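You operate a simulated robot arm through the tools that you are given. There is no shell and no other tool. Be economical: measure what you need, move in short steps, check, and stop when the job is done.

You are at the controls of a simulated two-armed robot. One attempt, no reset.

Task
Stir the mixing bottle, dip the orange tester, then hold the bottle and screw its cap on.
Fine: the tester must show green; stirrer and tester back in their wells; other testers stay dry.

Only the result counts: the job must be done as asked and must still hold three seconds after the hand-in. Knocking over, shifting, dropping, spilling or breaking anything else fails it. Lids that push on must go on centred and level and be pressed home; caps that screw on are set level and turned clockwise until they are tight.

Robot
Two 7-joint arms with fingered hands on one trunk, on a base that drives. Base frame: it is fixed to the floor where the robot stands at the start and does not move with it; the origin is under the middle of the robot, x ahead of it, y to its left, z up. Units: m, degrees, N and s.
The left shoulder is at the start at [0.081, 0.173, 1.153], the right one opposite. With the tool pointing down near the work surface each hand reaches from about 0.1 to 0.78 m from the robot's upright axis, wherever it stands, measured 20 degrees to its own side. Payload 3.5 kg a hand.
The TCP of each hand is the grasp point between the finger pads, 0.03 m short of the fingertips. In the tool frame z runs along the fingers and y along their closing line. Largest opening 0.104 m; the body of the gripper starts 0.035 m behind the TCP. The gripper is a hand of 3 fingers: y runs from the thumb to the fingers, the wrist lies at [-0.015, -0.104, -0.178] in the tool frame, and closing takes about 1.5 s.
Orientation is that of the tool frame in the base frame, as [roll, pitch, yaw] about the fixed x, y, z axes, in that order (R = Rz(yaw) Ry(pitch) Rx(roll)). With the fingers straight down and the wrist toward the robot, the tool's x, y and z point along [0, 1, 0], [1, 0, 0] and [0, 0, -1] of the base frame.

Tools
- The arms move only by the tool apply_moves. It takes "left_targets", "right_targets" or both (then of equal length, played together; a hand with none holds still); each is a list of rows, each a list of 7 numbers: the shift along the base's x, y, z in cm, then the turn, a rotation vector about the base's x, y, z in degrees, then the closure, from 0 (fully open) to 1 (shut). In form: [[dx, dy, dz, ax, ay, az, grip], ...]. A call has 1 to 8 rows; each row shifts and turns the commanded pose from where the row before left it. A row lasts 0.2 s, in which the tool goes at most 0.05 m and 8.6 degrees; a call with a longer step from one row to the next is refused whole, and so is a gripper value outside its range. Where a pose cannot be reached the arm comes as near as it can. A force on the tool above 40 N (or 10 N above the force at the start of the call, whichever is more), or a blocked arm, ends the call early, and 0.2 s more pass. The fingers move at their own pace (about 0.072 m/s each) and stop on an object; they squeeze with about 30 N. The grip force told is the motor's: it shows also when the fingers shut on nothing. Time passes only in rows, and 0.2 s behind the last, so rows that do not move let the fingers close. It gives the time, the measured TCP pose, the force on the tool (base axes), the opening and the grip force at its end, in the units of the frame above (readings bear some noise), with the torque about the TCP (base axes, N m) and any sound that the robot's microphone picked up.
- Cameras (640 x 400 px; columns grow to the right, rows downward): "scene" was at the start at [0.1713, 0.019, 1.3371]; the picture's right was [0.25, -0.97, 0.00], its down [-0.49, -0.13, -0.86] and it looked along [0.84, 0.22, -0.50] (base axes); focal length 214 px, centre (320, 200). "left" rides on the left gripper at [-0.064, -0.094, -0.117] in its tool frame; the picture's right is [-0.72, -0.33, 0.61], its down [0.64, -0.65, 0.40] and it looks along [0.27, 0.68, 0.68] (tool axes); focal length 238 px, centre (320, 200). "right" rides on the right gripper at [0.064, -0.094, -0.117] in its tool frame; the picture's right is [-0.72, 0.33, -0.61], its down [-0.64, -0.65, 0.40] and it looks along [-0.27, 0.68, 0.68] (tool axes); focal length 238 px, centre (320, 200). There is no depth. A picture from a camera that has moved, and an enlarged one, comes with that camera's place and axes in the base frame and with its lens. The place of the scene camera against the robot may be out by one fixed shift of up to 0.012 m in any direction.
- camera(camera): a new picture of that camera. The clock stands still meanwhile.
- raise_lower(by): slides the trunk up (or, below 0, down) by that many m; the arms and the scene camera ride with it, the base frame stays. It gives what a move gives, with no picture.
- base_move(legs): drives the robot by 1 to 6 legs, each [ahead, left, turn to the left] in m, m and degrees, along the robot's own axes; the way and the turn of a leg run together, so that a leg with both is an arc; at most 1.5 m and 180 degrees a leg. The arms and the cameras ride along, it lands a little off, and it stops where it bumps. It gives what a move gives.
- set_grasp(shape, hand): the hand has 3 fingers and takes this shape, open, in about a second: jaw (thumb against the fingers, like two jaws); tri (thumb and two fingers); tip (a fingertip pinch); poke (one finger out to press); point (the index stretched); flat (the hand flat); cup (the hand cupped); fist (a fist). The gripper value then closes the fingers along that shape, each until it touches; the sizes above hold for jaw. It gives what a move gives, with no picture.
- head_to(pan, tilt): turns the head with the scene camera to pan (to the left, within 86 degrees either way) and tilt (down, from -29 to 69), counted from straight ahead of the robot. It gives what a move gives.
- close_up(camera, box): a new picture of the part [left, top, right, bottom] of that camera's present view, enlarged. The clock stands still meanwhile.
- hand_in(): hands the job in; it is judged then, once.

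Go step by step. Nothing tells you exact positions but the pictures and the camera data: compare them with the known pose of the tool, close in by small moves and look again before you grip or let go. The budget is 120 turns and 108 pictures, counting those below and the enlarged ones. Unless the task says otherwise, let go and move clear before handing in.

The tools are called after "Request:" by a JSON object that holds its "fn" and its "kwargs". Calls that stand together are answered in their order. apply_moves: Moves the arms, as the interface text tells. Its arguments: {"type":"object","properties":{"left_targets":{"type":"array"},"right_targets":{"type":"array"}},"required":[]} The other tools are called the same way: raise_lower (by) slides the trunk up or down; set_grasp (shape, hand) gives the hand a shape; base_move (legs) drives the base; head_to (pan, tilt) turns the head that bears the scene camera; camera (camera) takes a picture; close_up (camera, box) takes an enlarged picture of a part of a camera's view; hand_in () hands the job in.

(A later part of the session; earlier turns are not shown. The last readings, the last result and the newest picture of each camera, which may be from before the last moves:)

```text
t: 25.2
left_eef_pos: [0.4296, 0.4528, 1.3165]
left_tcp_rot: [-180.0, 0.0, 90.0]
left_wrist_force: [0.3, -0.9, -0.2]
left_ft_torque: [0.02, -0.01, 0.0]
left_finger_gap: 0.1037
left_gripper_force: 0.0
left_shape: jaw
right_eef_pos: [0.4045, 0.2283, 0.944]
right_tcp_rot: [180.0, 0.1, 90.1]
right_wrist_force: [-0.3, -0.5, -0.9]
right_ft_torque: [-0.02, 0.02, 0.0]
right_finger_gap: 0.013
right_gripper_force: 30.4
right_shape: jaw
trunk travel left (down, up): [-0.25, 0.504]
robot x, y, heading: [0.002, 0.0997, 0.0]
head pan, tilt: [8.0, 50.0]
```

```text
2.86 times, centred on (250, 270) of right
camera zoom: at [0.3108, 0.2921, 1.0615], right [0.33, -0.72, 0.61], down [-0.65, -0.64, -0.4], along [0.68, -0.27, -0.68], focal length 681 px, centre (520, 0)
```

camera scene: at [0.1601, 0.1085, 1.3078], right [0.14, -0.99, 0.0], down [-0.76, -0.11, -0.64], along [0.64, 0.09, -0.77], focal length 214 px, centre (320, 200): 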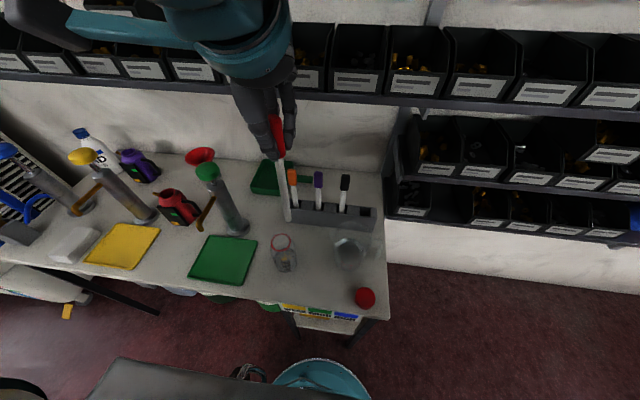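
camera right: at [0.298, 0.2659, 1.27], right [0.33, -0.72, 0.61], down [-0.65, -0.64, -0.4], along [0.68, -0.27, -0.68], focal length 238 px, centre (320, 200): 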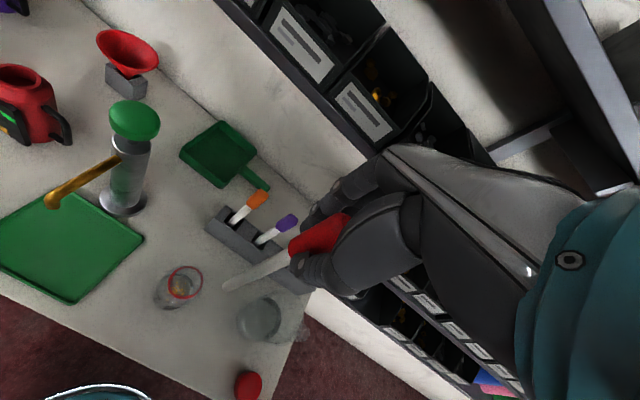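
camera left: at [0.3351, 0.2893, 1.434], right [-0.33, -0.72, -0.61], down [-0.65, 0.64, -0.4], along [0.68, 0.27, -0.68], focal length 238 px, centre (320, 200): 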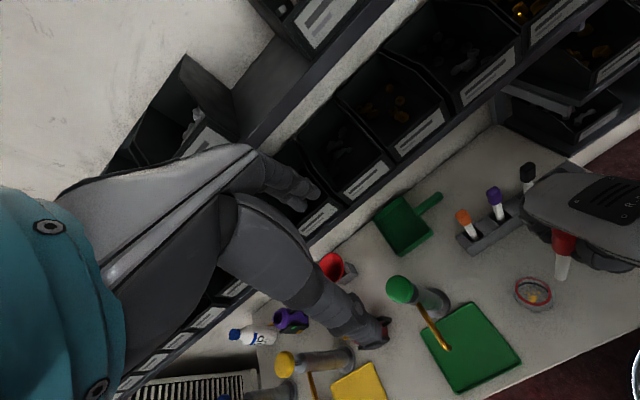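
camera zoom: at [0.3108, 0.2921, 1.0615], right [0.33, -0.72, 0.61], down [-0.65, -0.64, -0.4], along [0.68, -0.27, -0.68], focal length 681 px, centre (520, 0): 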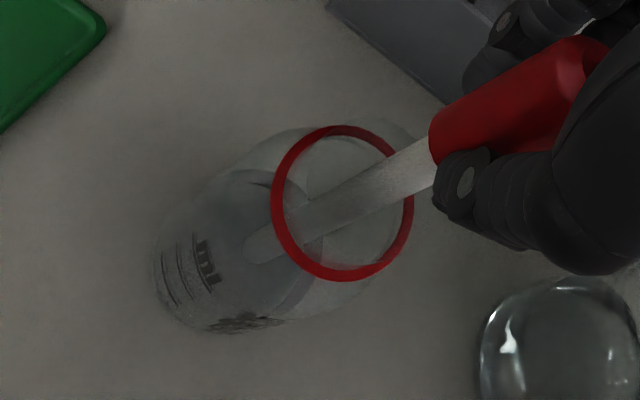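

The yellow grains have dissolved. I do one more circle for safety and return to the centre.

Request:
{"fn": "apply_moves", "kwargs": {"right_targets": [[0.23, 0.57, 0, 0, 0, 0, 1], [-0.23, 0.57, 0, 0, 0, 0, 1], [-0.57, 0.23, 0, 0, 0, 0, 1], [-0.57, -0.23, 0, 0, 0, 0, 1], [-0.23, -0.57, 0, 0, 0, 0, 1], [0.23, -0.57, 0, 0, 0, 0, 1], [0.57, -0.23, 0, 0, 0, 0, 1], [0, 0.8, 0, 0, 0, 0, 1]]}}

Request:
{"fn": "apply_moves", "kwargs": {"right_targets": [[0, 0, 2, 0, 0, 0, 1], [0, 0, 2, 0, 0, 0, 1], [0, 0, 2, 0, 0, 0, 1], [0, 0, 2, 0, 0, 0, 1], [0, 0, 2, 0, 0, 0, 1], [0, 0, 0, 0, 0, 0, 1], [0, 0, 0, 0, 0, 0, 1]]}}

Request:
{"fn": "camera", "kwargs": {"camera": "right"}}

Request:
{"fn": "close_up", "kwargs": {"camera": "scene", "box": [250, 200, 320, 280]}}

```text
t: 27.0
left_eef_pos: [0.429, 0.4523, 1.3162]
left_tcp_rot: [-179.9, 0.0, 90.0]
left_wrist_force: [0.2, 0.2, 0.4]
left_ft_torque: [-0.01, 0.02, 0.02]
left_finger_gap: 0.1039
left_gripper_force: 0.0
left_shape: jaw
right_eef_pos: [0.3993, 0.2343, 0.944]
right_tcp_rot: [179.9, 0.1, 90.0]
right_wrist_force: [1.0, -0.6, -0.3]
right_ft_torque: [-0.01, 0.03, 0.02]
right_finger_gap: 0.0133
right_gripper_force: 30.0
right_shape: jaw
trunk travel left (down, up): [-0.25, 0.504]
robot x, y, heading: [0.0023, 0.0989, 0.0]
head pan, tilt: [8.0, 50.0]
```

```text
t: 28.6
left_eef_pos: [0.4298, 0.4536, 1.3157]
left_tcp_rot: [-180.0, 0.0, 90.0]
left_wrist_force: [0.3, 0.4, 0.1]
left_ft_torque: [0.01, 0.03, 0.02]
left_finger_gap: 0.1038
left_gripper_force: 0.1
left_shape: jaw
right_eef_pos: [0.3994, 0.2362, 1.045]
right_tcp_rot: [-180.0, 0.0, 90.0]
right_wrist_force: [-0.1, -0.5, -0.6]
right_ft_torque: [-0.01, -0.01, 0.05]
right_finger_gap: 0.0128
right_gripper_force: 29.5
right_shape: jaw
trunk travel left (down, up): [-0.25, 0.504]
robot x, y, heading: [0.0, 0.0961, -0.0]
head pan, tilt: [8.0, 50.0]
```

```text
71 pictures are left
camera right: at [0.3045, 0.2994, 1.1634], right [0.33, -0.72, 0.61], down [-0.65, -0.64, -0.4], along [0.68, -0.27, -0.68], focal length 238 px, centre (320, 200)
```

right: 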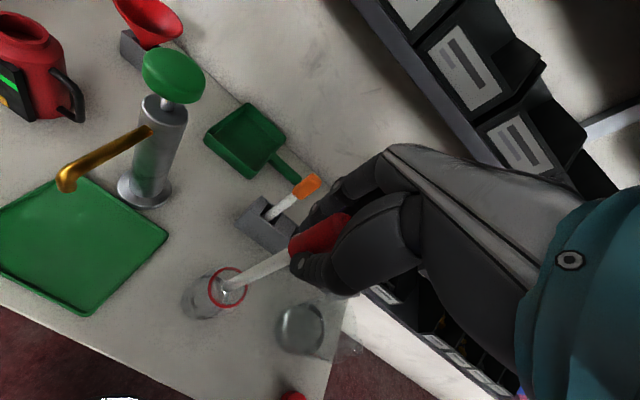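

```text
5.00 times, centred on (285, 240) of scene
camera zoom: at [0.16, 0.1075, 1.3078], right [0.14, -0.99, 0.0], down [-0.76, -0.11, -0.64], along [0.64, 0.09, -0.77], focal length 1072 px, centre (495, 0)
```

zoom: 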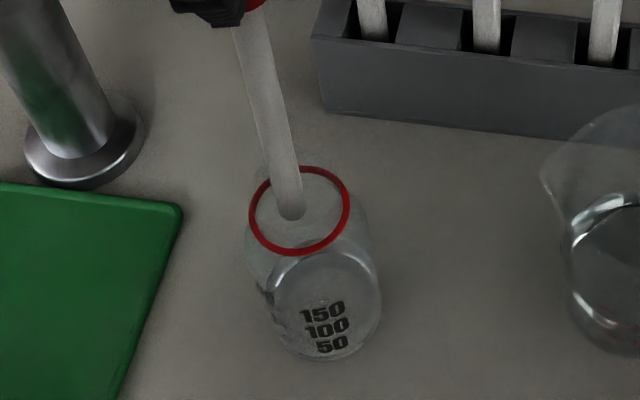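

The liquid is clear of grains. I lift fully out, go back at x≈0.40 past the pitcher (away from the testers), then in to the stirrer's well.

Request:
{"fn": "apply_moves", "kwargs": {"right_targets": [[0, 0, 0, 0, 0, 0, 1], [0, 0, 0, 0, 0, 0, 1], [0, 0, 0, 0, 0, 0, 1], [0, 0, 3, 0, 0, 0, 1], [0, 0, 4, 0, 0, 0, 1], [0, 0, 4, 0, 0, 0, 1], [0, -3.5, 0.5, 0, 0, 0, 1], [0, -4, 0, 0, 0, 0, 1]]}}

Request:
{"fn": "apply_moves", "kwargs": {"right_targets": [[0, -4, 0, 0, 0, 0, 1], [0, -4, 0, 0, 0, 0, 1], [0, -4, 0, 0, 0, 0, 1], [3.5, -0.4, 0, 0, 0, 0, 1], [4, 0, 0, 0, 0, 0, 1], [4, 0, 0, 0, 0, 0, 1], [2.9, 0, 0, 0, 0, 0, 1], [0, 0, 0, 0, 0, 0, 1]]}}

Request:
{"fn": "close_up", "kwargs": {"camera": "right", "box": [140, 180, 340, 340]}}

Request:
{"fn": "close_up", "kwargs": {"camera": "scene", "box": [270, 130, 400, 260]}}

```text
t: 30.4
left_eef_pos: [0.4289, 0.4524, 1.3165]
left_tcp_rot: [180.0, 0.0, 90.0]
left_wrist_force: [-0.6, -0.8, 0.1]
left_ft_torque: [0.02, 0.01, -0.04]
left_finger_gap: 0.1036
left_gripper_force: 0.0
left_shape: jaw
right_eef_pos: [0.3987, 0.1598, 1.1608]
right_tcp_rot: [179.9, 0.0, 90.0]
right_wrist_force: [-1.1, -0.6, 0.1]
right_ft_torque: [-0.01, 0.03, -0.02]
right_finger_gap: 0.0132
right_gripper_force: 30.3
right_shape: jaw
trunk travel left (down, up): [-0.25, 0.504]
robot x, y, heading: [0.0002, 0.1005, 0.2]
head pan, tilt: [8.0, 50.0]
```

```text
t: 32.2
left_eef_pos: [0.4288, 0.453, 1.317]
left_tcp_rot: [179.9, 0.0, 90.0]
left_wrist_force: [0.9, -0.4, -0.1]
left_ft_torque: [-0.01, 0.02, 0.0]
left_finger_gap: 0.1037
left_gripper_force: 0.0
left_shape: jaw
right_eef_pos: [0.5422, 0.0356, 1.1601]
right_tcp_rot: [-180.0, 0.1, 90.1]
right_wrist_force: [-7.6, -1.2, -1.3]
right_ft_torque: [0.01, -0.03, -0.11]
right_finger_gap: 0.0126
right_gripper_force: 29.9
right_shape: jaw
trunk travel left (down, up): [-0.25, 0.504]
robot x, y, heading: [-0.0007, 0.1006, 0.1]
head pan, tilt: [8.0, 50.0]
```

```text
2.50 times, centred on (240, 260) of right
camera zoom: at [0.4478, 0.0993, 1.278], right [0.33, -0.72, 0.61], down [-0.65, -0.64, -0.4], along [0.68, -0.27, -0.68], focal length 596 px, centre (520, 50)
```

zoom: 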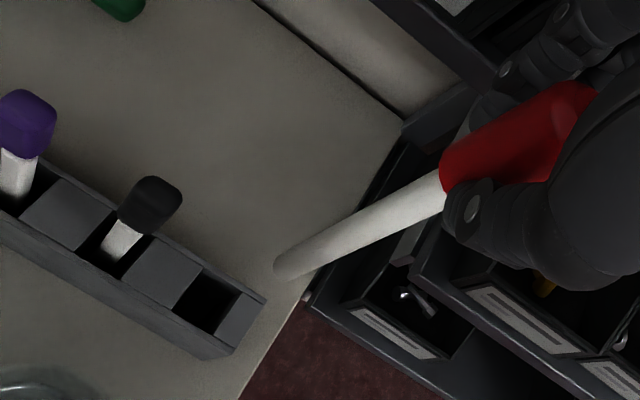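

```text
3.08 times, centred on (335, 195) of scene
camera zoom: at [0.1589, 0.1073, 1.308], right [0.14, -0.99, 0.0], down [-0.76, -0.11, -0.64], along [0.64, 0.09, -0.77], focal length 660 px, centre (274, 215)
```

zoom: 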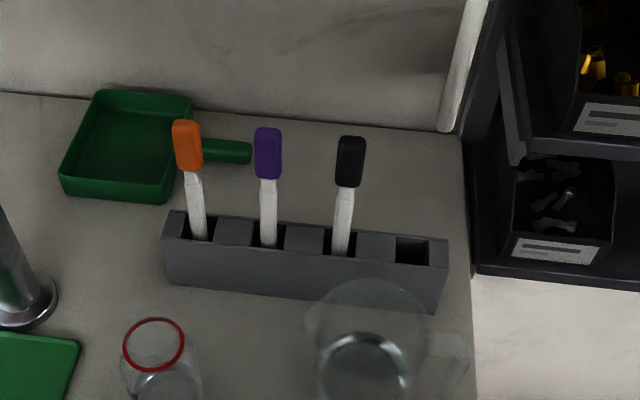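

A 7.6 N push in −x hints that the hand brushed the shelf edge up here. I lower straight down now and recheck above the well.

Request:
{"fn": "apply_moves", "kwargs": {"right_targets": [[0, 0, -2, 0, 0, 0, 1], [0, 0, -4, 0, 0, 0, 1], [0, 0, -4, 0, 0, 0, 1], [0, 0, -3, 0, 0, 0, 1], [0, 0.1, -2, 0, 0, 0, 1], [0, 0, 0, 0, 0, 0, 1]]}}

Request:
{"fn": "close_up", "kwargs": {"camera": "right", "box": [140, 180, 340, 340]}}

Request:
{"fn": "close_up", "kwargs": {"camera": "scene", "box": [300, 130, 400, 260]}}

```text
t: 33.6
left_eef_pos: [0.4294, 0.453, 1.3166]
left_tcp_rot: [179.9, 0.1, 90.0]
left_wrist_force: [0.0, -0.1, -0.5]
left_ft_torque: [0.03, 0.0, 0.0]
left_finger_gap: 0.1037
left_gripper_force: 0.0
left_shape: jaw
right_eef_pos: [0.5423, 0.0366, 1.0087]
right_tcp_rot: [180.0, 0.0, 90.0]
right_wrist_force: [0.2, -0.3, -0.4]
right_ft_torque: [0.0, -0.02, 0.01]
right_finger_gap: 0.0129
right_gripper_force: 29.9
right_shape: jaw
trunk travel left (down, up): [-0.25, 0.504]
robot x, y, heading: [-0.0007, 0.1008, 0.0]
head pan, tilt: [8.0, 50.0]
```

```text
2.50 times, centred on (240, 260) of right
camera zoom: at [0.4482, 0.0998, 1.1273], right [0.33, -0.72, 0.61], down [-0.65, -0.64, -0.4], along [0.68, -0.27, -0.68], focal length 596 px, centre (520, 50)
```

zoom: 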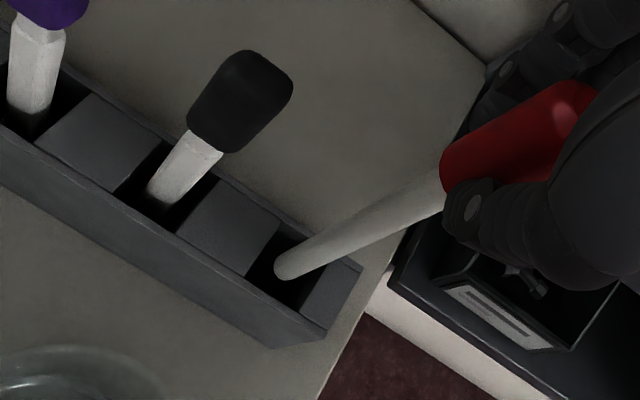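

```text
3.08 times, centred on (350, 195) of scene
camera zoom: at [0.1599, 0.1075, 1.3078], right [0.14, -0.99, 0.0], down [-0.76, -0.11, -0.64], along [0.64, 0.09, -0.77], focal length 660 px, centre (228, 215)
```

zoom: 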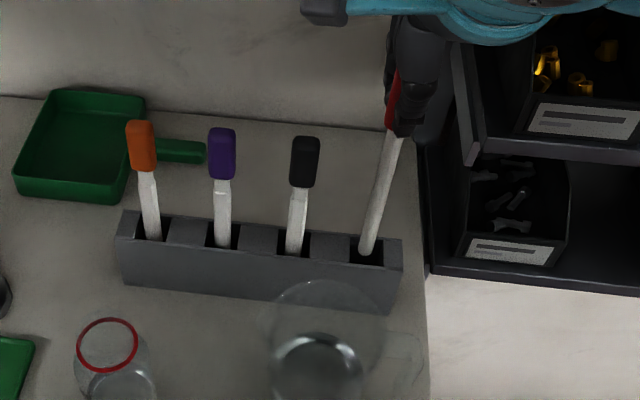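

The tip is aimed into the empty well in both views. I lower slowly.

Request:
{"fn": "apply_moves", "kwargs": {"right_targets": [[0, 0, -1, 0, 0, 0, 1], [0, 0, -1, 0, 0, 0, 1], [0, 0, -1, 0, 0, 0, 1], [0, 0, -0.5, 0, 0, 0, 1], [0, 0, 0, 0, 0, 0, 1]]}}

Request:
{"fn": "close_up", "kwargs": {"camera": "right", "box": [140, 180, 340, 340]}}

```text
t: 34.8
left_eef_pos: [0.4296, 0.4524, 1.3169]
left_tcp_rot: [179.9, 0.0, 90.0]
left_wrist_force: [0.3, -0.3, 0.0]
left_ft_torque: [0.01, 0.02, -0.01]
left_finger_gap: 0.1037
left_gripper_force: 0.1
left_shape: jaw
right_eef_pos: [0.5446, 0.0359, 0.9735]
right_tcp_rot: [180.0, 0.0, 89.9]
right_wrist_force: [-0.4, 0.2, -0.6]
right_ft_torque: [0.0, 0.02, -0.01]
right_finger_gap: 0.0128
right_gripper_force: 30.6
right_shape: jaw
trunk travel left (down, up): [-0.25, 0.504]
robot x, y, heading: [0.0004, 0.1037, -0.0]
head pan, tilt: [8.0, 50.0]
```

```text
2.50 times, centred on (240, 260) of right
camera zoom: at [0.4497, 0.0991, 1.0918], right [0.33, -0.72, 0.61], down [-0.65, -0.64, -0.4], along [0.68, -0.27, -0.68], focal length 596 px, centre (520, 50)
```

zoom: 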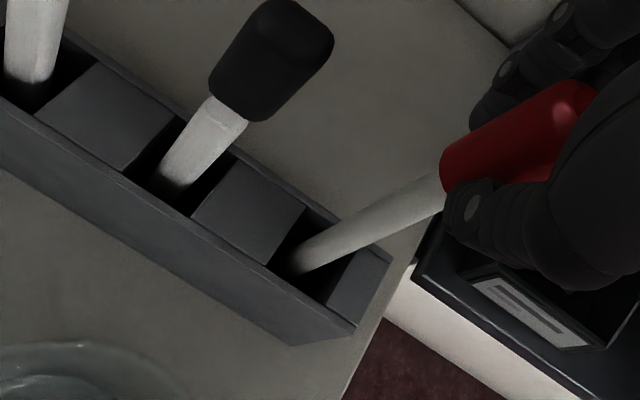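

It is entering the well without force. I lower to the original grip height and release.

Request:
{"fn": "apply_moves", "kwargs": {"right_targets": [[0, 0, -1, 0, 0, 0, 1], [0, 0, -1, 0, 0, 0, 1], [0, 0, -1, 0, 0, 0, 1], [0, 0, -0.5, 0, 0, 0, 1], [0, 0, 0, 0, 0, 0, 1]]}}

Request:
{"fn": "close_up", "kwargs": {"camera": "right", "box": [140, 180, 340, 340]}}

```text
t: 36.0
left_eef_pos: [0.4302, 0.4529, 1.316]
left_tcp_rot: [179.9, 0.0, 90.1]
left_wrist_force: [-0.2, 0.2, -0.1]
left_ft_torque: [-0.01, 0.01, -0.01]
left_finger_gap: 0.104
left_gripper_force: 0.1
left_shape: jaw
right_eef_pos: [0.5433, 0.0373, 0.9377]
right_tcp_rot: [-180.0, 0.0, 90.1]
right_wrist_force: [0.2, 0.1, 0.1]
right_ft_torque: [-0.01, 0.03, 0.04]
right_finger_gap: 0.0127
right_gripper_force: 30.0
right_shape: jaw
trunk travel left (down, up): [-0.25, 0.504]
robot x, y, heading: [-0.0043, 0.1036, 0.2]
head pan, tilt: [8.0, 50.0]
```

```text
2.50 times, centred on (240, 260) of right
camera zoom: at [0.4495, 0.0996, 1.0565], right [0.33, -0.72, 0.61], down [-0.65, -0.64, -0.4], along [0.68, -0.27, -0.68], focal length 596 px, centre (520, 50)
```

zoom: 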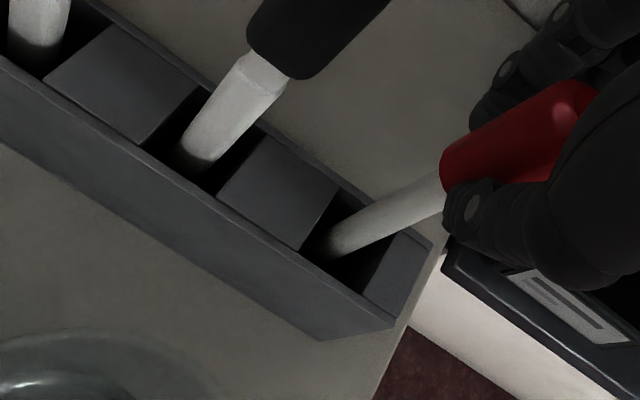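

Seated at the same height as at pick-up. I open, then withdraw upward.

Request:
{"fn": "apply_moves", "kwargs": {"right_targets": [[0, 0, 0, 0, 0, 0, 0.5], [0, 0, 0, 0, 0, 0, 0], [0, 0, 0, 0, 0, 0, 0], [0, 0, 0, 0, 0, 0, 0], [0, 0, 0, 0, 0, 0, 0], [0, 0, 0, 0, 0, 0, 0]]}}

Request:
{"fn": "apply_moves", "kwargs": {"right_targets": [[0, 0, 2, 0, 0, 0, 0], [0, 0, 3, 0, 0, 0, 0], [0, 0, 4, 0, 0, 0, 0], [-2, 0, 2, 0, 0, 0, 0], [-4, 0, 0, 0, 0, 0, 0], [-4, 3, 0, 0, 0, 0, 0], [0, 4, 0, 0, 0, 0, 0], [0, 0, 0, 0, 0, 0, 0]]}}

Request:
{"fn": "camera", "kwargs": {"camera": "right"}}

Request:
{"fn": "close_up", "kwargs": {"camera": "scene", "box": [260, 130, 400, 260]}}

```text
t: 37.4
left_eef_pos: [0.4298, 0.4528, 1.3169]
left_tcp_rot: [-180.0, 0.0, 90.1]
left_wrist_force: [-0.3, 0.1, -0.6]
left_ft_torque: [0.01, -0.02, 0.0]
left_finger_gap: 0.1037
left_gripper_force: 0.1
left_shape: jaw
right_eef_pos: [0.5445, 0.0354, 0.9388]
right_tcp_rot: [-180.0, 0.0, 90.0]
right_wrist_force: [0.0, -0.1, 0.1]
right_ft_torque: [0.0, -0.01, -0.01]
right_finger_gap: 0.1038
right_gripper_force: 0.1
right_shape: jaw
trunk travel left (down, up): [-0.25, 0.504]
robot x, y, heading: [-0.0022, 0.1016, 0.2]
head pan, tilt: [8.0, 50.0]
```

```text
t: 39.2
left_eef_pos: [0.4286, 0.4519, 1.3163]
left_tcp_rot: [180.0, 0.0, 90.0]
left_wrist_force: [0.9, 0.9, 0.0]
left_ft_torque: [0.03, 0.0, 0.02]
left_finger_gap: 0.1036
left_gripper_force: 0.0
left_shape: jaw
right_eef_pos: [0.443, 0.1042, 1.0484]
right_tcp_rot: [-179.9, 0.0, 89.9]
right_wrist_force: [0.0, 0.2, -0.7]
right_ft_torque: [-0.01, -0.01, -0.01]
right_finger_gap: 0.1037
right_gripper_force: 0.0
right_shape: jaw
trunk travel left (down, up): [-0.25, 0.504]
robot x, y, heading: [0.0024, 0.1003, 0.1]
head pan, tilt: [8.0, 50.0]
```

```text
63 pictures are left
camera right: at [0.3484, 0.1673, 1.1667], right [0.33, -0.72, 0.61], down [-0.65, -0.64, -0.4], along [0.68, -0.27, -0.68], focal length 238 px, centre (320, 200)
```

right: 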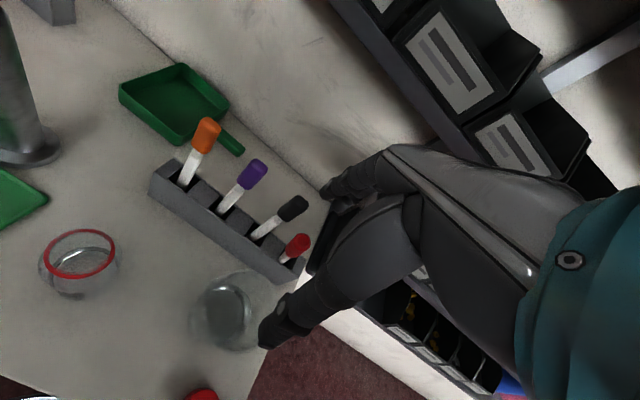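

```text
3.08 times, centred on (330, 195) of scene
camera zoom: at [0.16, 0.107, 1.3078], right [0.14, -0.99, 0.0], down [-0.76, -0.11, -0.64], along [0.64, 0.09, -0.77], focal length 660 px, centre (289, 215)
```

zoom: 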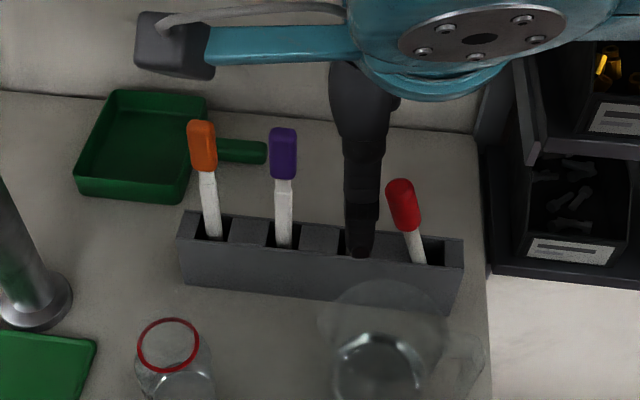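

The stirrer is in its well but looks lower or more leaning. I check in close-up.

Request:
{"fn": "close_up", "kwargs": {"camera": "right", "box": [140, 100, 340, 300]}}

Request:
{"fn": "close_up", "kwargs": {"camera": "left", "box": [440, 120, 640, 320]}}

```text
2.00 times, centred on (240, 200) of right
camera zoom: at [0.3484, 0.1673, 1.1667], right [0.33, -0.72, 0.61], down [-0.65, -0.64, -0.4], along [0.68, -0.27, -0.68], focal length 477 px, centre (480, 200)
```

zoom: 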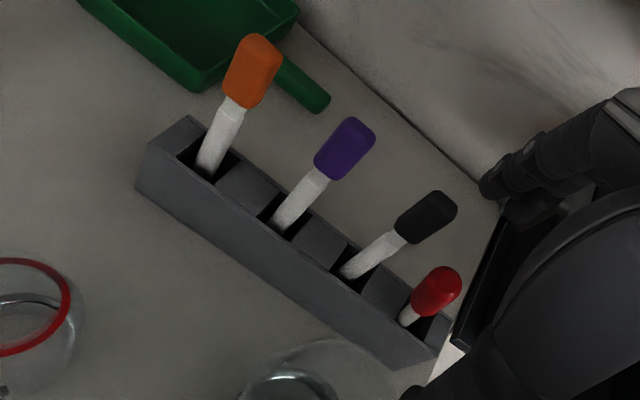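

```text
2.00 times, centred on (540, 220) of left
camera zoom: at [0.3349, 0.3893, 1.4341], right [-0.33, -0.72, -0.61], down [-0.65, 0.64, -0.4], along [0.68, 0.27, -0.68], focal length 477 px, centre (-120, 160)
```

zoom: 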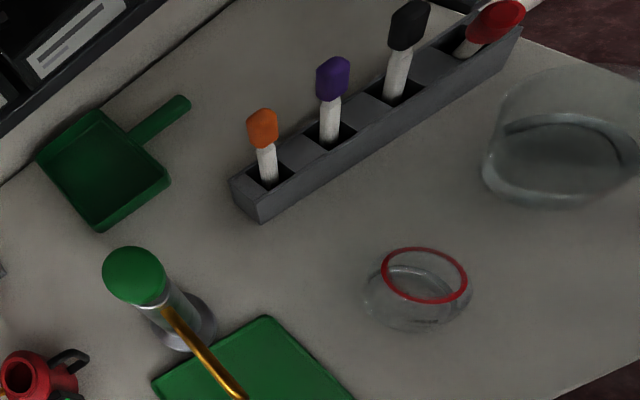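

The stirrer is in its well, leaning about 15° toward me, which is acceptable. The orange handle triangulates to about (0.538, 0.234, 0.932), so I move the right hand above it.

Request:
{"fn": "apply_moves", "kwargs": {"right_targets": [[0, 4, 1, 0, 0, 0, 0], [0, 4, 0, 0, 0, 0, 0], [0, 4, 0, 0, 0, 0, 0], [3, 1, 0, 0, 0, 0, 0], [3, 0, 0, 0, 0, 0, 0], [3.5, 0, 0, 0, 0, 0, 0], [0, 0, 0, 0, 0, 0, 0]]}}

Request:
{"fn": "camera", "kwargs": {"camera": "right"}}

Request:
{"fn": "close_up", "kwargs": {"camera": "scene", "box": [240, 130, 400, 260]}}

```text
t: 40.8
left_eef_pos: [0.4285, 0.4532, 1.3165]
left_tcp_rot: [180.0, 0.0, 90.0]
left_wrist_force: [-0.7, 0.0, -0.2]
left_ft_torque: [-0.01, -0.02, 0.07]
left_finger_gap: 0.1037
left_gripper_force: 0.0
left_shape: jaw
right_eef_pos: [0.5364, 0.2372, 1.0569]
right_tcp_rot: [-179.6, 0.1, 90.1]
right_wrist_force: [-16.3, -0.8, -11.8]
right_ft_torque: [0.15, -0.14, -0.2]
right_finger_gap: 0.103
right_gripper_force: 0.0
right_shape: jaw
trunk travel left (down, up): [-0.25, 0.504]
robot x, y, heading: [0.0022, 0.0991, -0.1]
head pan, tilt: [8.0, 50.0]
```

```text
59 pictures are left
camera right: at [0.4422, 0.301, 1.1755], right [0.33, -0.72, 0.61], down [-0.65, -0.64, -0.4], along [0.68, -0.27, -0.68], focal length 238 px, centre (320, 200)
```

right: 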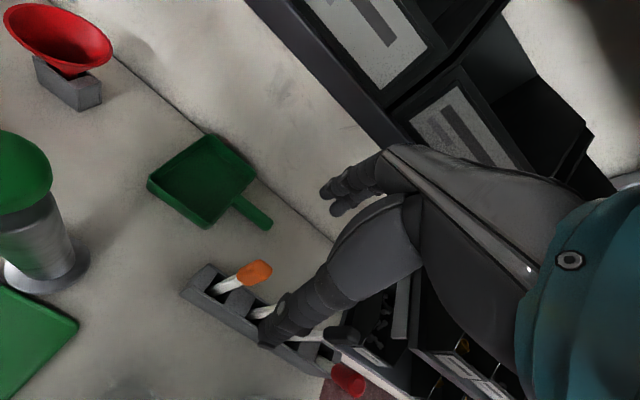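

```text
3.08 times, centred on (320, 195) of scene
camera zoom: at [0.1586, 0.1075, 1.3078], right [0.14, -0.99, 0.0], down [-0.76, -0.11, -0.64], along [0.64, 0.09, -0.77], focal length 660 px, centre (320, 215)
```

zoom: 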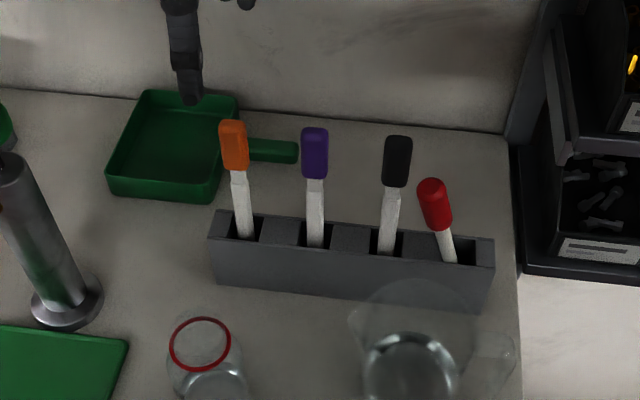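

The hand or forearm is pushing on the shelf edge (16 N). I back off and look at the arm in the full scene view.

Request:
{"fn": "apply_moves", "kwargs": {"right_targets": [[-3, 0, 0, 0, 0, 0, 0], [-2, 0, 0, 0, 0, 0, 0], [0, 0, 0, 0, 0, 0, 0]]}}

Request:
{"fn": "head_to", "kwargs": {"pan": 8, "tilt": 15}}

Request:
{"fn": "camera", "kwargs": {"camera": "scene"}}

Request:
{"fn": "camera", "kwargs": {"camera": "left"}}

```text
t: 41.6
left_eef_pos: [0.4294, 0.4532, 1.3166]
left_tcp_rot: [179.9, 0.0, 90.0]
left_wrist_force: [0.4, 0.8, -0.1]
left_ft_torque: [0.0, -0.01, -0.01]
left_finger_gap: 0.1037
left_gripper_force: 0.1
left_shape: jaw
right_eef_pos: [0.4905, 0.2362, 1.0589]
right_tcp_rot: [179.9, 0.0, 89.9]
right_wrist_force: [0.3, 0.1, 0.3]
right_ft_torque: [-0.03, 0.01, 0.03]
right_finger_gap: 0.1037
right_gripper_force: 0.1
right_shape: jaw
trunk travel left (down, up): [-0.25, 0.504]
robot x, y, heading: [-0.0008, 0.102, 0.0]
head pan, tilt: [8.0, 50.0]
```

```text
t: 42.6
left_eef_pos: [0.4298, 0.4523, 1.3175]
left_tcp_rot: [-180.0, 0.0, 89.9]
left_wrist_force: [-0.4, -0.3, -0.1]
left_ft_torque: [0.0, 0.0, -0.01]
left_finger_gap: 0.1034
left_gripper_force: 0.0
left_shape: jaw
right_eef_pos: [0.4916, 0.2379, 1.0596]
right_tcp_rot: [179.9, 0.1, 90.0]
right_wrist_force: [-0.5, 0.1, -0.4]
right_ft_torque: [-0.02, 0.0, 0.02]
right_finger_gap: 0.104
right_gripper_force: 0.1
right_shape: jaw
trunk travel left (down, up): [-0.25, 0.504]
robot x, y, heading: [0.001, 0.1005, -0.3]
head pan, tilt: [8.0, 15.0]
```

```text
57 pictures are left
camera scene: at [0.1763, 0.1097, 1.3615], right [0.14, -0.99, 0.0], down [-0.26, -0.04, -0.97], along [0.96, 0.13, -0.26], focal length 214 px, centre (320, 200)
```

scene: 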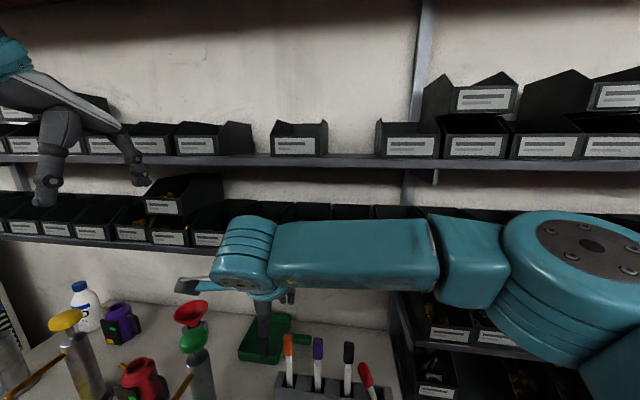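

```text
56 pictures are left
camera left: at [0.335, 0.3899, 1.434], right [-0.33, -0.72, -0.61], down [-0.65, 0.64, -0.4], along [0.68, 0.27, -0.68], focal length 238 px, centre (320, 200)
```

left: 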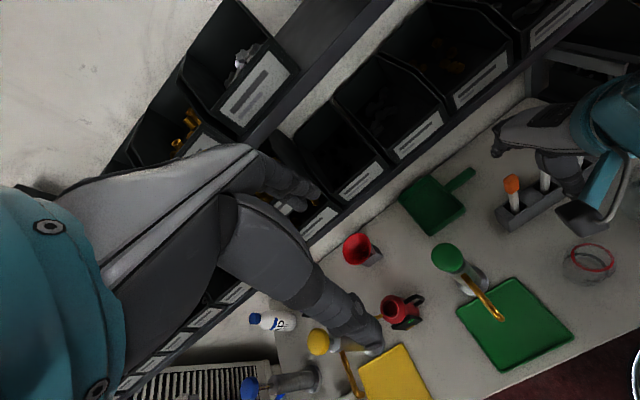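

The knuckles were catching the shelf lip above. I'll come in low instead: shift left, drop, move forward, then straddle the orange handle sideways.

Request:
{"fn": "apply_moves", "kwargs": {"right_targets": [[0, 3, 0, 0, 0, 0, 0], [0, 3, 0, 0, 0, 0, 0], [0, 0, -4, 0, 0, 0, 0], [0, 0, -4, 0, 0, 0, 0], [2, 0, -2, 0, 0, 0, 0], [2.9, 0, 0, 0, 0, 0, 0], [0, 0, 0, 0, 0, 0, 0]]}}

Request:
{"fn": "head_to", "kwargs": {"pan": 8, "tilt": 50}}

Request:
{"fn": "camera", "kwargs": {"camera": "right"}}

Request:
{"fn": "close_up", "kwargs": {"camera": "scene", "box": [200, 110, 380, 250]}}

```text
t: 44.2
left_eef_pos: [0.4294, 0.4536, 1.3167]
left_tcp_rot: [-180.0, -0.1, 90.0]
left_wrist_force: [-0.2, 0.0, 0.2]
left_ft_torque: [0.0, 0.02, 0.04]
left_finger_gap: 0.1036
left_gripper_force: 0.0
left_shape: jaw
right_eef_pos: [0.5318, 0.285, 0.9578]
right_tcp_rot: [-179.9, 0.0, 89.9]
right_wrist_force: [-0.3, 1.1, -0.3]
right_ft_torque: [0.02, 0.0, 0.02]
right_finger_gap: 0.1038
right_gripper_force: 0.0
right_shape: jaw
right hand out of reach, approached as far as the arm can: row 5, 6
trunk travel left (down, up): [-0.25, 0.504]
robot x, y, heading: [-0.0022, 0.1012, 0.1]
head pan, tilt: [8.0, 15.0]
```

```text
t: 45.2
left_eef_pos: [0.4301, 0.4544, 1.3158]
left_tcp_rot: [-180.0, 0.0, 90.0]
left_wrist_force: [-0.3, 0.7, -0.2]
left_ft_torque: [0.0, -0.01, 0.0]
left_finger_gap: 0.1038
left_gripper_force: 0.1
left_shape: jaw
right_eef_pos: [0.5329, 0.2853, 0.9582]
right_tcp_rot: [179.9, 0.0, 89.9]
right_wrist_force: [0.1, 0.2, -1.2]
right_ft_torque: [-0.01, 0.02, -0.02]
right_finger_gap: 0.1041
right_gripper_force: 0.1
right_shape: jaw
trunk travel left (down, up): [-0.25, 0.504]
robot x, y, heading: [-0.0012, 0.102, 0.2]
head pan, tilt: [8.0, 50.0]
```

```text
55 pictures are left
camera right: at [0.4378, 0.3492, 1.0762], right [0.33, -0.72, 0.61], down [-0.65, -0.64, -0.4], along [0.68, -0.27, -0.68], focal length 238 px, centre (320, 200)
```

right: 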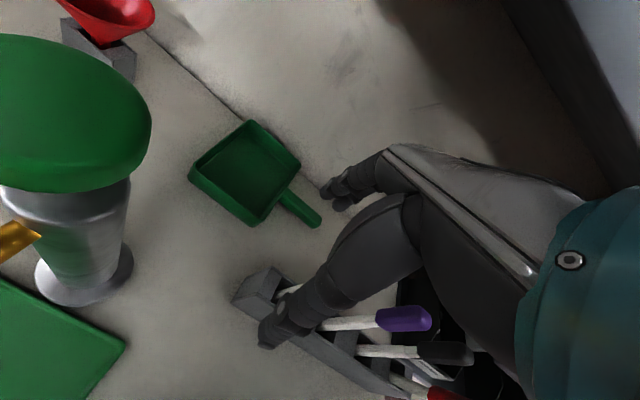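

```text
2.86 times, centred on (290, 180) of scene
camera zoom: at [0.1601, 0.1075, 1.3079], right [0.14, -0.99, 0.0], down [-0.76, -0.11, -0.64], along [0.64, 0.09, -0.77], focal length 613 px, centre (406, 257)
```

zoom: 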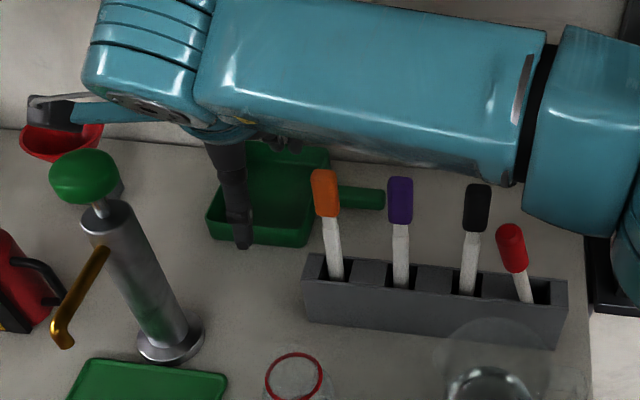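

The hand is left of the orange handle, straddling its line. I slide right in steps, then check the measured pose.

Request:
{"fn": "apply_moves", "kwargs": {"right_targets": [[0, -2, 0, 0, 0, 0, 0], [0, -2, 0, 0, 0, 0, 0], [0, -1.5, -0.8, 0, 0, 0, 0], [0, 0, 0, 0, 0, 0, 0]]}}

Request:
{"fn": "close_up", "kwargs": {"camera": "right", "box": [220, 140, 420, 360]}}

Request:
{"fn": "close_up", "kwargs": {"camera": "scene", "box": [220, 130, 340, 240]}}

```text
t: 46.2
left_eef_pos: [0.4292, 0.4536, 1.3171]
left_tcp_rot: [180.0, 0.0, 90.0]
left_wrist_force: [0.2, -0.7, 0.3]
left_ft_torque: [-0.01, -0.03, 0.0]
left_finger_gap: 0.1036
left_gripper_force: 0.1
left_shape: jaw
right_eef_pos: [0.5332, 0.2304, 0.9497]
right_tcp_rot: [179.9, 0.0, 90.0]
right_wrist_force: [-0.9, -1.3, 0.1]
right_ft_torque: [0.0, 0.0, 0.01]
right_finger_gap: 0.1038
right_gripper_force: 0.0
right_shape: jaw
trunk travel left (down, up): [-0.25, 0.504]
robot x, y, heading: [-0.0025, 0.0995, 0.1]
head pan, tilt: [8.0, 50.0]
```

```text
1.82 times, centred on (320, 250) of right
camera zoom: at [0.4381, 0.2941, 1.0672], right [0.33, -0.72, 0.61], down [-0.65, -0.64, -0.4], along [0.68, -0.27, -0.68], focal length 433 px, centre (320, 109)
```

zoom: 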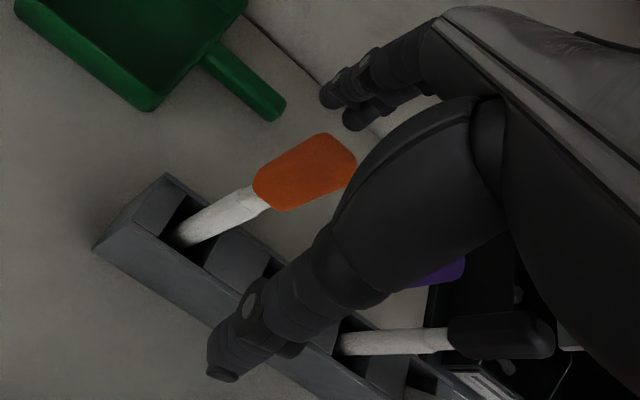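

```text
3.64 times, centred on (280, 185) of scene
camera zoom: at [0.16, 0.1077, 1.3078], right [0.14, -0.99, 0.0], down [-0.76, -0.11, -0.64], along [0.64, 0.09, -0.77], focal length 780 px, centre (466, 254)
```

zoom: 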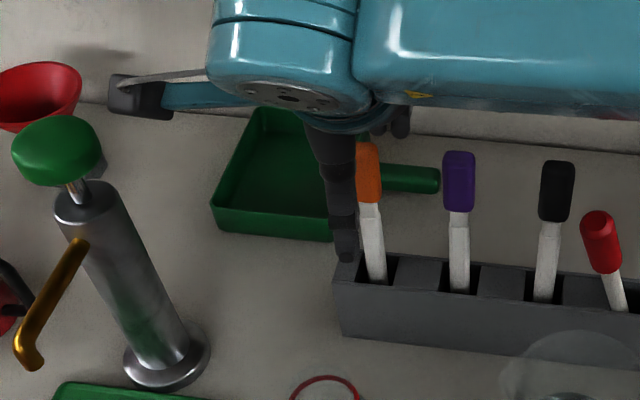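

The handle is about 5 mm further in x and y than the TCP. I correct, lower 1 cm, then close.

Request:
{"fn": "apply_moves", "kwargs": {"right_targets": [[0.5, 0.6, -0.6, 0, 0, 0, 0], [0, 0, -0.4, 0, 0, 0, 0], [0, 0, 0, 0, 0, 0, 0]]}}

Request:
{"fn": "close_up", "kwargs": {"camera": "right", "box": [220, 140, 420, 360]}}

```text
t: 47.0
left_eef_pos: [0.4289, 0.4537, 1.3158]
left_tcp_rot: [-180.0, 0.1, 90.0]
left_wrist_force: [1.0, 0.1, -0.3]
left_ft_torque: [0.0, -0.01, -0.02]
left_finger_gap: 0.1036
left_gripper_force: 0.1
left_shape: jaw
right_eef_pos: [0.5371, 0.2361, 0.9395]
right_tcp_rot: [180.0, 0.0, 90.0]
right_wrist_force: [0.4, 0.0, 0.2]
right_ft_torque: [-0.04, 0.03, -0.01]
right_finger_gap: 0.1039
right_gripper_force: 0.0
right_shape: jaw
trunk travel left (down, up): [-0.25, 0.504]
robot x, y, heading: [-0.0007, 0.1013, 0.2]
head pan, tilt: [8.0, 50.0]
```

```text
1.82 times, centred on (320, 250) of right
camera zoom: at [0.4427, 0.3001, 1.0577], right [0.33, -0.72, 0.61], down [-0.65, -0.64, -0.4], along [0.68, -0.27, -0.68], focal length 433 px, centre (320, 109)
```

zoom: 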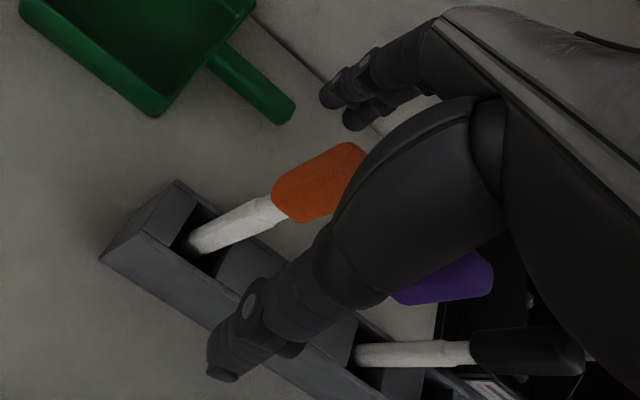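

Aligned as for the stirrer. I close the fingers.

Request:
{"fn": "apply_moves", "kwargs": {"right_targets": [[0.1, 0.2, 0, 0, 0, 0, 1], [0, 0, 0, 0, 0, 0, 1], [0, 0, 0, 0, 0, 0, 1], [0, 0, 0, 0, 0, 0, 1], [0, 0, 0, 0, 0, 0, 1], [0, 0, 0, 0, 0, 0, 1], [0, 0, 0, 0, 0, 0, 1], [0, 0, 0, 0, 0, 0, 1]]}}

Request:
{"fn": "apply_moves", "kwargs": {"right_targets": [[0, 0, 1, 0, 0, 0, 1], [0, 0, 1, 0, 0, 0, 1], [0, 0, 2, 0, 0, 0, 1], [0, 0, 2, 0, 0, 0, 1], [0, 0, 1, 0, 0, 0, 1], [0, 0, 0, 0, 0, 0, 1]]}}

Request:
{"fn": "camera", "kwargs": {"camera": "right"}}

Request:
{"fn": "close_up", "kwargs": {"camera": "scene", "box": [220, 130, 340, 240]}}

```text
t: 48.8
left_eef_pos: [0.4306, 0.4527, 1.317]
left_tcp_rot: [180.0, 0.0, 89.9]
left_wrist_force: [-0.3, 1.1, 0.3]
left_ft_torque: [-0.01, 0.02, -0.03]
left_finger_gap: 0.1035
left_gripper_force: 0.1
left_shape: jaw
right_eef_pos: [0.5393, 0.238, 0.9384]
right_tcp_rot: [-179.9, 0.0, 90.0]
right_wrist_force: [0.4, 0.7, 0.8]
right_ft_torque: [0.01, 0.01, 0.02]
right_finger_gap: 0.0108
right_gripper_force: 30.2
right_shape: jaw
trunk travel left (down, up): [-0.25, 0.504]
robot x, y, heading: [0.0013, 0.0989, -0.2]
head pan, tilt: [8.0, 50.0]
```

```text
t: 50.2
left_eef_pos: [0.4294, 0.4522, 1.3165]
left_tcp_rot: [180.0, -0.1, 90.1]
left_wrist_force: [-0.4, 0.1, 0.2]
left_ft_torque: [0.01, -0.03, -0.02]
left_finger_gap: 0.1035
left_gripper_force: 0.0
left_shape: jaw
right_eef_pos: [0.5377, 0.2381, 1.0095]
right_tcp_rot: [-180.0, 0.1, 90.0]
right_wrist_force: [-0.2, -0.9, -0.1]
right_ft_torque: [0.0, -0.02, 0.0]
right_finger_gap: 0.0106
right_gripper_force: 30.1
right_shape: jaw
trunk travel left (down, up): [-0.25, 0.504]
robot x, y, heading: [0.0023, 0.0999, 0.0]
head pan, tilt: [8.0, 50.0]
```

```text
50 pictures are left
camera right: at [0.4435, 0.3022, 1.128], right [0.33, -0.72, 0.61], down [-0.65, -0.64, -0.4], along [0.68, -0.27, -0.68], focal length 238 px, centre (320, 200)
```

right: 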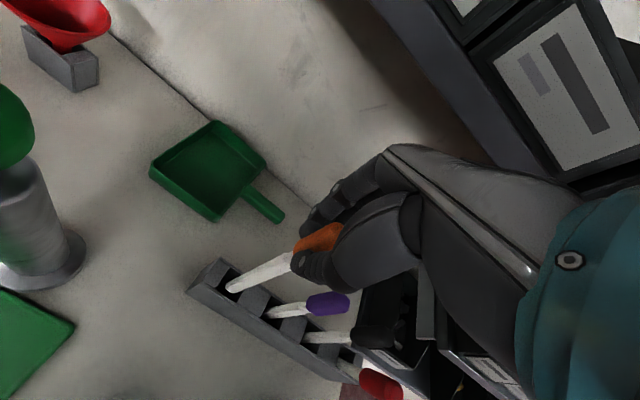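

```text
3.64 times, centred on (280, 185) of scene
camera zoom: at [0.1601, 0.1075, 1.3078], right [0.14, -0.99, 0.0], down [-0.76, -0.11, -0.64], along [0.64, 0.09, -0.77], focal length 780 px, centre (466, 254)
```

zoom: 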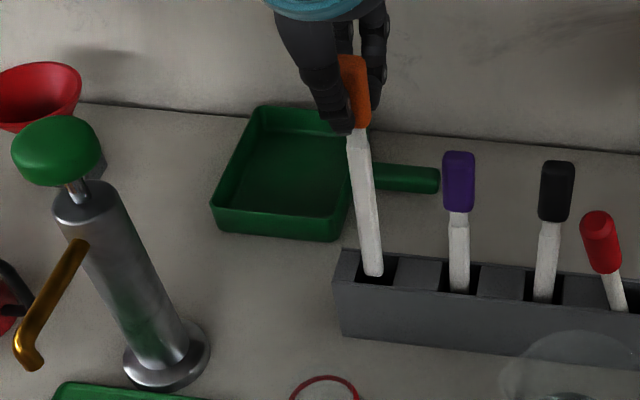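

The tip is about at the rack's top edge. I lift a bit more while easing back from the shelf, then move to over the jar.

Request:
{"fn": "apply_moves", "kwargs": {"right_targets": [[0, 0, 1.5, 0, 0, 0, 1], [-0.5, 0, 1.5, 0, 0, 0, 1], [-2, 0, 2, 0, 0, 0, 1], [-3, 0, 3, 0, 0, 0, 1], [-4, 0, 3, 0, 0, 0, 1], [-4, 0, 2, 0, 0, 0, 1], [0, 0, 0, 0, 0, 0, 1]]}}

Request:
{"fn": "close_up", "kwargs": {"camera": "right", "box": [160, 200, 340, 340]}}

Request:
{"fn": "close_up", "kwargs": {"camera": "scene", "box": [230, 160, 330, 280]}}

```text
t: 51.8
left_eef_pos: [0.4298, 0.4528, 1.3165]
left_tcp_rot: [180.0, -0.1, 90.2]
left_wrist_force: [0.2, -0.6, 0.6]
left_ft_torque: [-0.02, 0.02, 0.0]
left_finger_gap: 0.1037
left_gripper_force: 0.1
left_shape: jaw
right_eef_pos: [0.4044, 0.2363, 1.1401]
right_tcp_rot: [180.0, 0.0, 90.0]
right_wrist_force: [-0.1, -0.7, -0.6]
right_ft_torque: [-0.01, 0.0, 0.03]
right_finger_gap: 0.0106
right_gripper_force: 30.3
right_shape: jaw
trunk travel left (down, up): [-0.25, 0.504]
robot x, y, heading: [0.0011, 0.0978, 0.2]
head pan, tilt: [8.0, 50.0]
```

```text
2.86 times, centred on (250, 270) of right
camera zoom: at [0.3096, 0.3017, 1.2587], right [0.33, -0.72, 0.61], down [-0.65, -0.64, -0.4], along [0.68, -0.27, -0.68], focal length 681 px, centre (520, 0)
```

zoom: 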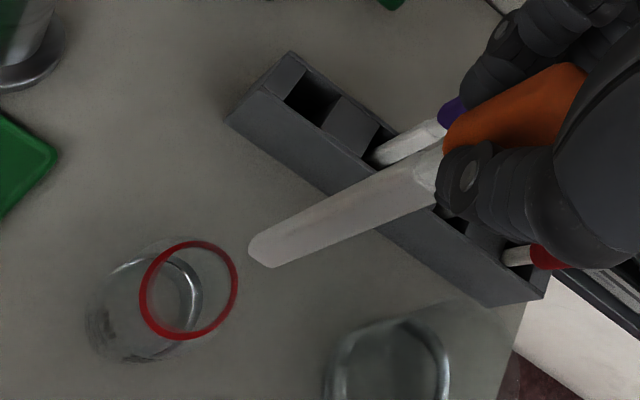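

```text
3.33 times, centred on (280, 220) of scene
camera zoom: at [0.1605, 0.1074, 1.3077], right [0.14, -0.99, 0.0], down [-0.76, -0.11, -0.64], along [0.64, 0.09, -0.77], focal length 715 px, centre (453, 133)
```

zoom: 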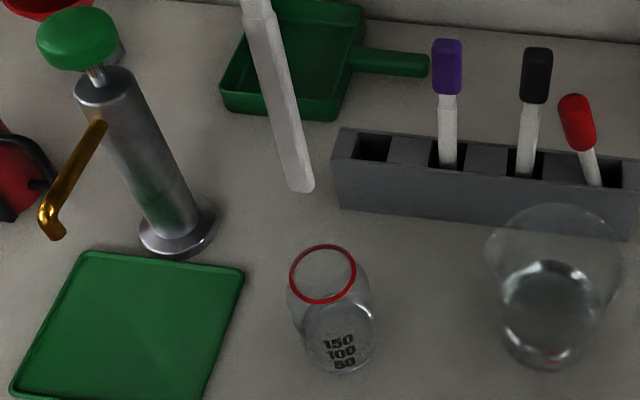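

The tester tip is at about (0.400, 0.2345, 0.954). I shift −0.7 cm in x and lower to just at the mouth to verify.

Request:
{"fn": "apply_moves", "kwargs": {"right_targets": [[-0.7, 0.1, 0, 0, 0, 0, 1], [0, 0, -3, 0, 0, 0, 1], [0, 0, -3, 0, 0, 0, 1], [0, 0, -1.5, 0, 0, 0, 1], [0, 0, 0, 0, 0, 0, 1]]}}

Request:
{"fn": "close_up", "kwargs": {"camera": "right", "box": [160, 200, 340, 340]}}

Request:
{"fn": "close_up", "kwargs": {"camera": "scene", "box": [250, 200, 320, 280]}}

```text
t: 53.0
left_eef_pos: [0.4295, 0.4529, 1.3174]
left_tcp_rot: [-180.0, 0.0, 90.0]
left_wrist_force: [-0.3, -0.1, -0.1]
left_ft_torque: [0.02, 0.02, 0.01]
left_finger_gap: 0.1038
left_gripper_force: 0.1
left_shape: jaw
right_eef_pos: [0.3963, 0.2378, 1.0628]
right_tcp_rot: [180.0, 0.0, 90.0]
right_wrist_force: [0.0, -0.1, -0.6]
right_ft_torque: [-0.01, -0.02, 0.0]
right_finger_gap: 0.0106
right_gripper_force: 30.2
right_shape: jaw
trunk travel left (down, up): [-0.25, 0.504]
robot x, y, heading: [0.003, 0.1027, -0.2]
head pan, tilt: [8.0, 50.0]
```

```text
2.86 times, centred on (250, 270) of right
camera zoom: at [0.3019, 0.3021, 1.1814], right [0.33, -0.72, 0.61], down [-0.65, -0.64, -0.4], along [0.68, -0.27, -0.68], focal length 681 px, centre (520, 0)
```

zoom: 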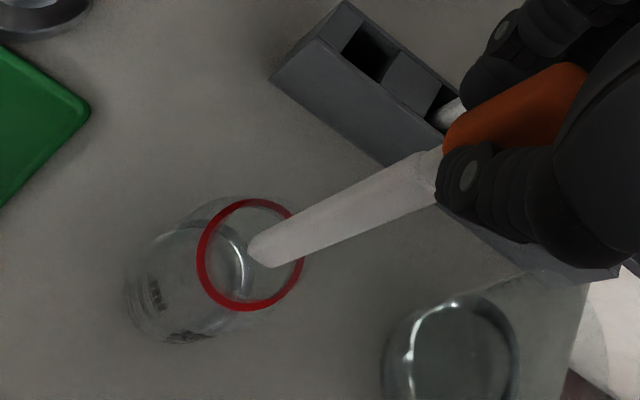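

```text
5.00 times, centred on (285, 240) of scene
camera zoom: at [0.16, 0.1075, 1.3078], right [0.14, -0.99, 0.0], down [-0.76, -0.11, -0.64], along [0.64, 0.09, -0.77], focal length 1072 px, centre (495, 0)
```

zoom: 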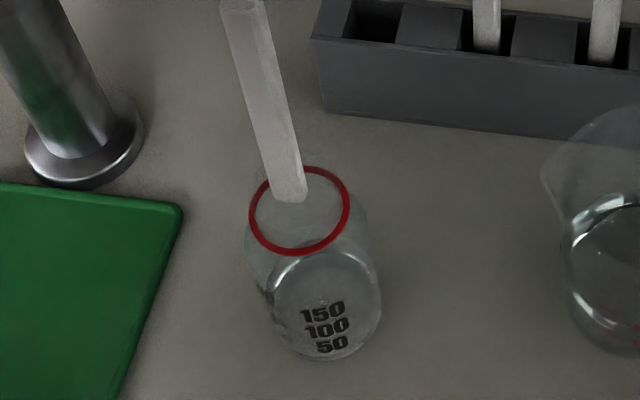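

Well centred. I dip it into the liquid.

Request:
{"fn": "apply_moves", "kwargs": {"right_targets": [[0, 0, -1.7, 0, 0, 0, 1], [0, 0, -1.7, 0, 0, 0, 1], [0, 0, -1.7, 0, 0, 0, 1], [0, 0, -1.7, 0, 0, 0, 1], [0, 0, -1.7, 0, 0, 0, 1], [0, 0, -1.5, 0, 0, 0, 1], [0, 0, -1, 0, 0, 0, 1], [0, 0, 0, 0, 0, 0, 1]]}}

Request:
{"fn": "close_up", "kwargs": {"camera": "right", "box": [160, 200, 340, 340]}}

```text
t: 54.8
left_eef_pos: [0.4298, 0.4529, 1.3166]
left_tcp_rot: [-180.0, 0.0, 90.0]
left_wrist_force: [0.2, 0.7, 0.3]
left_ft_torque: [0.01, -0.03, -0.03]
left_finger_gap: 0.1036
left_gripper_force: 0.0
left_shape: jaw
right_eef_pos: [0.3983, 0.2396, 0.9542]
right_tcp_rot: [-179.9, 0.0, 90.0]
right_wrist_force: [0.0, 0.1, 0.3]
right_ft_torque: [-0.04, 0.03, -0.01]
right_finger_gap: 0.0106
right_gripper_force: 29.6
right_shape: jaw
trunk travel left (down, up): [-0.25, 0.504]
robot x, y, heading: [0.0009, 0.1012, 0.1]
head pan, tilt: [8.0, 50.0]
```

```text
2.86 times, centred on (250, 270) of right
camera zoom: at [0.3027, 0.304, 1.0722], right [0.33, -0.72, 0.61], down [-0.65, -0.64, -0.4], along [0.68, -0.27, -0.68], focal length 681 px, centre (520, 0)
```

zoom: 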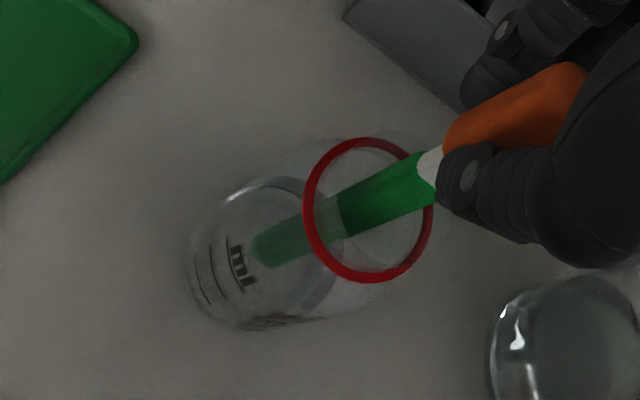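

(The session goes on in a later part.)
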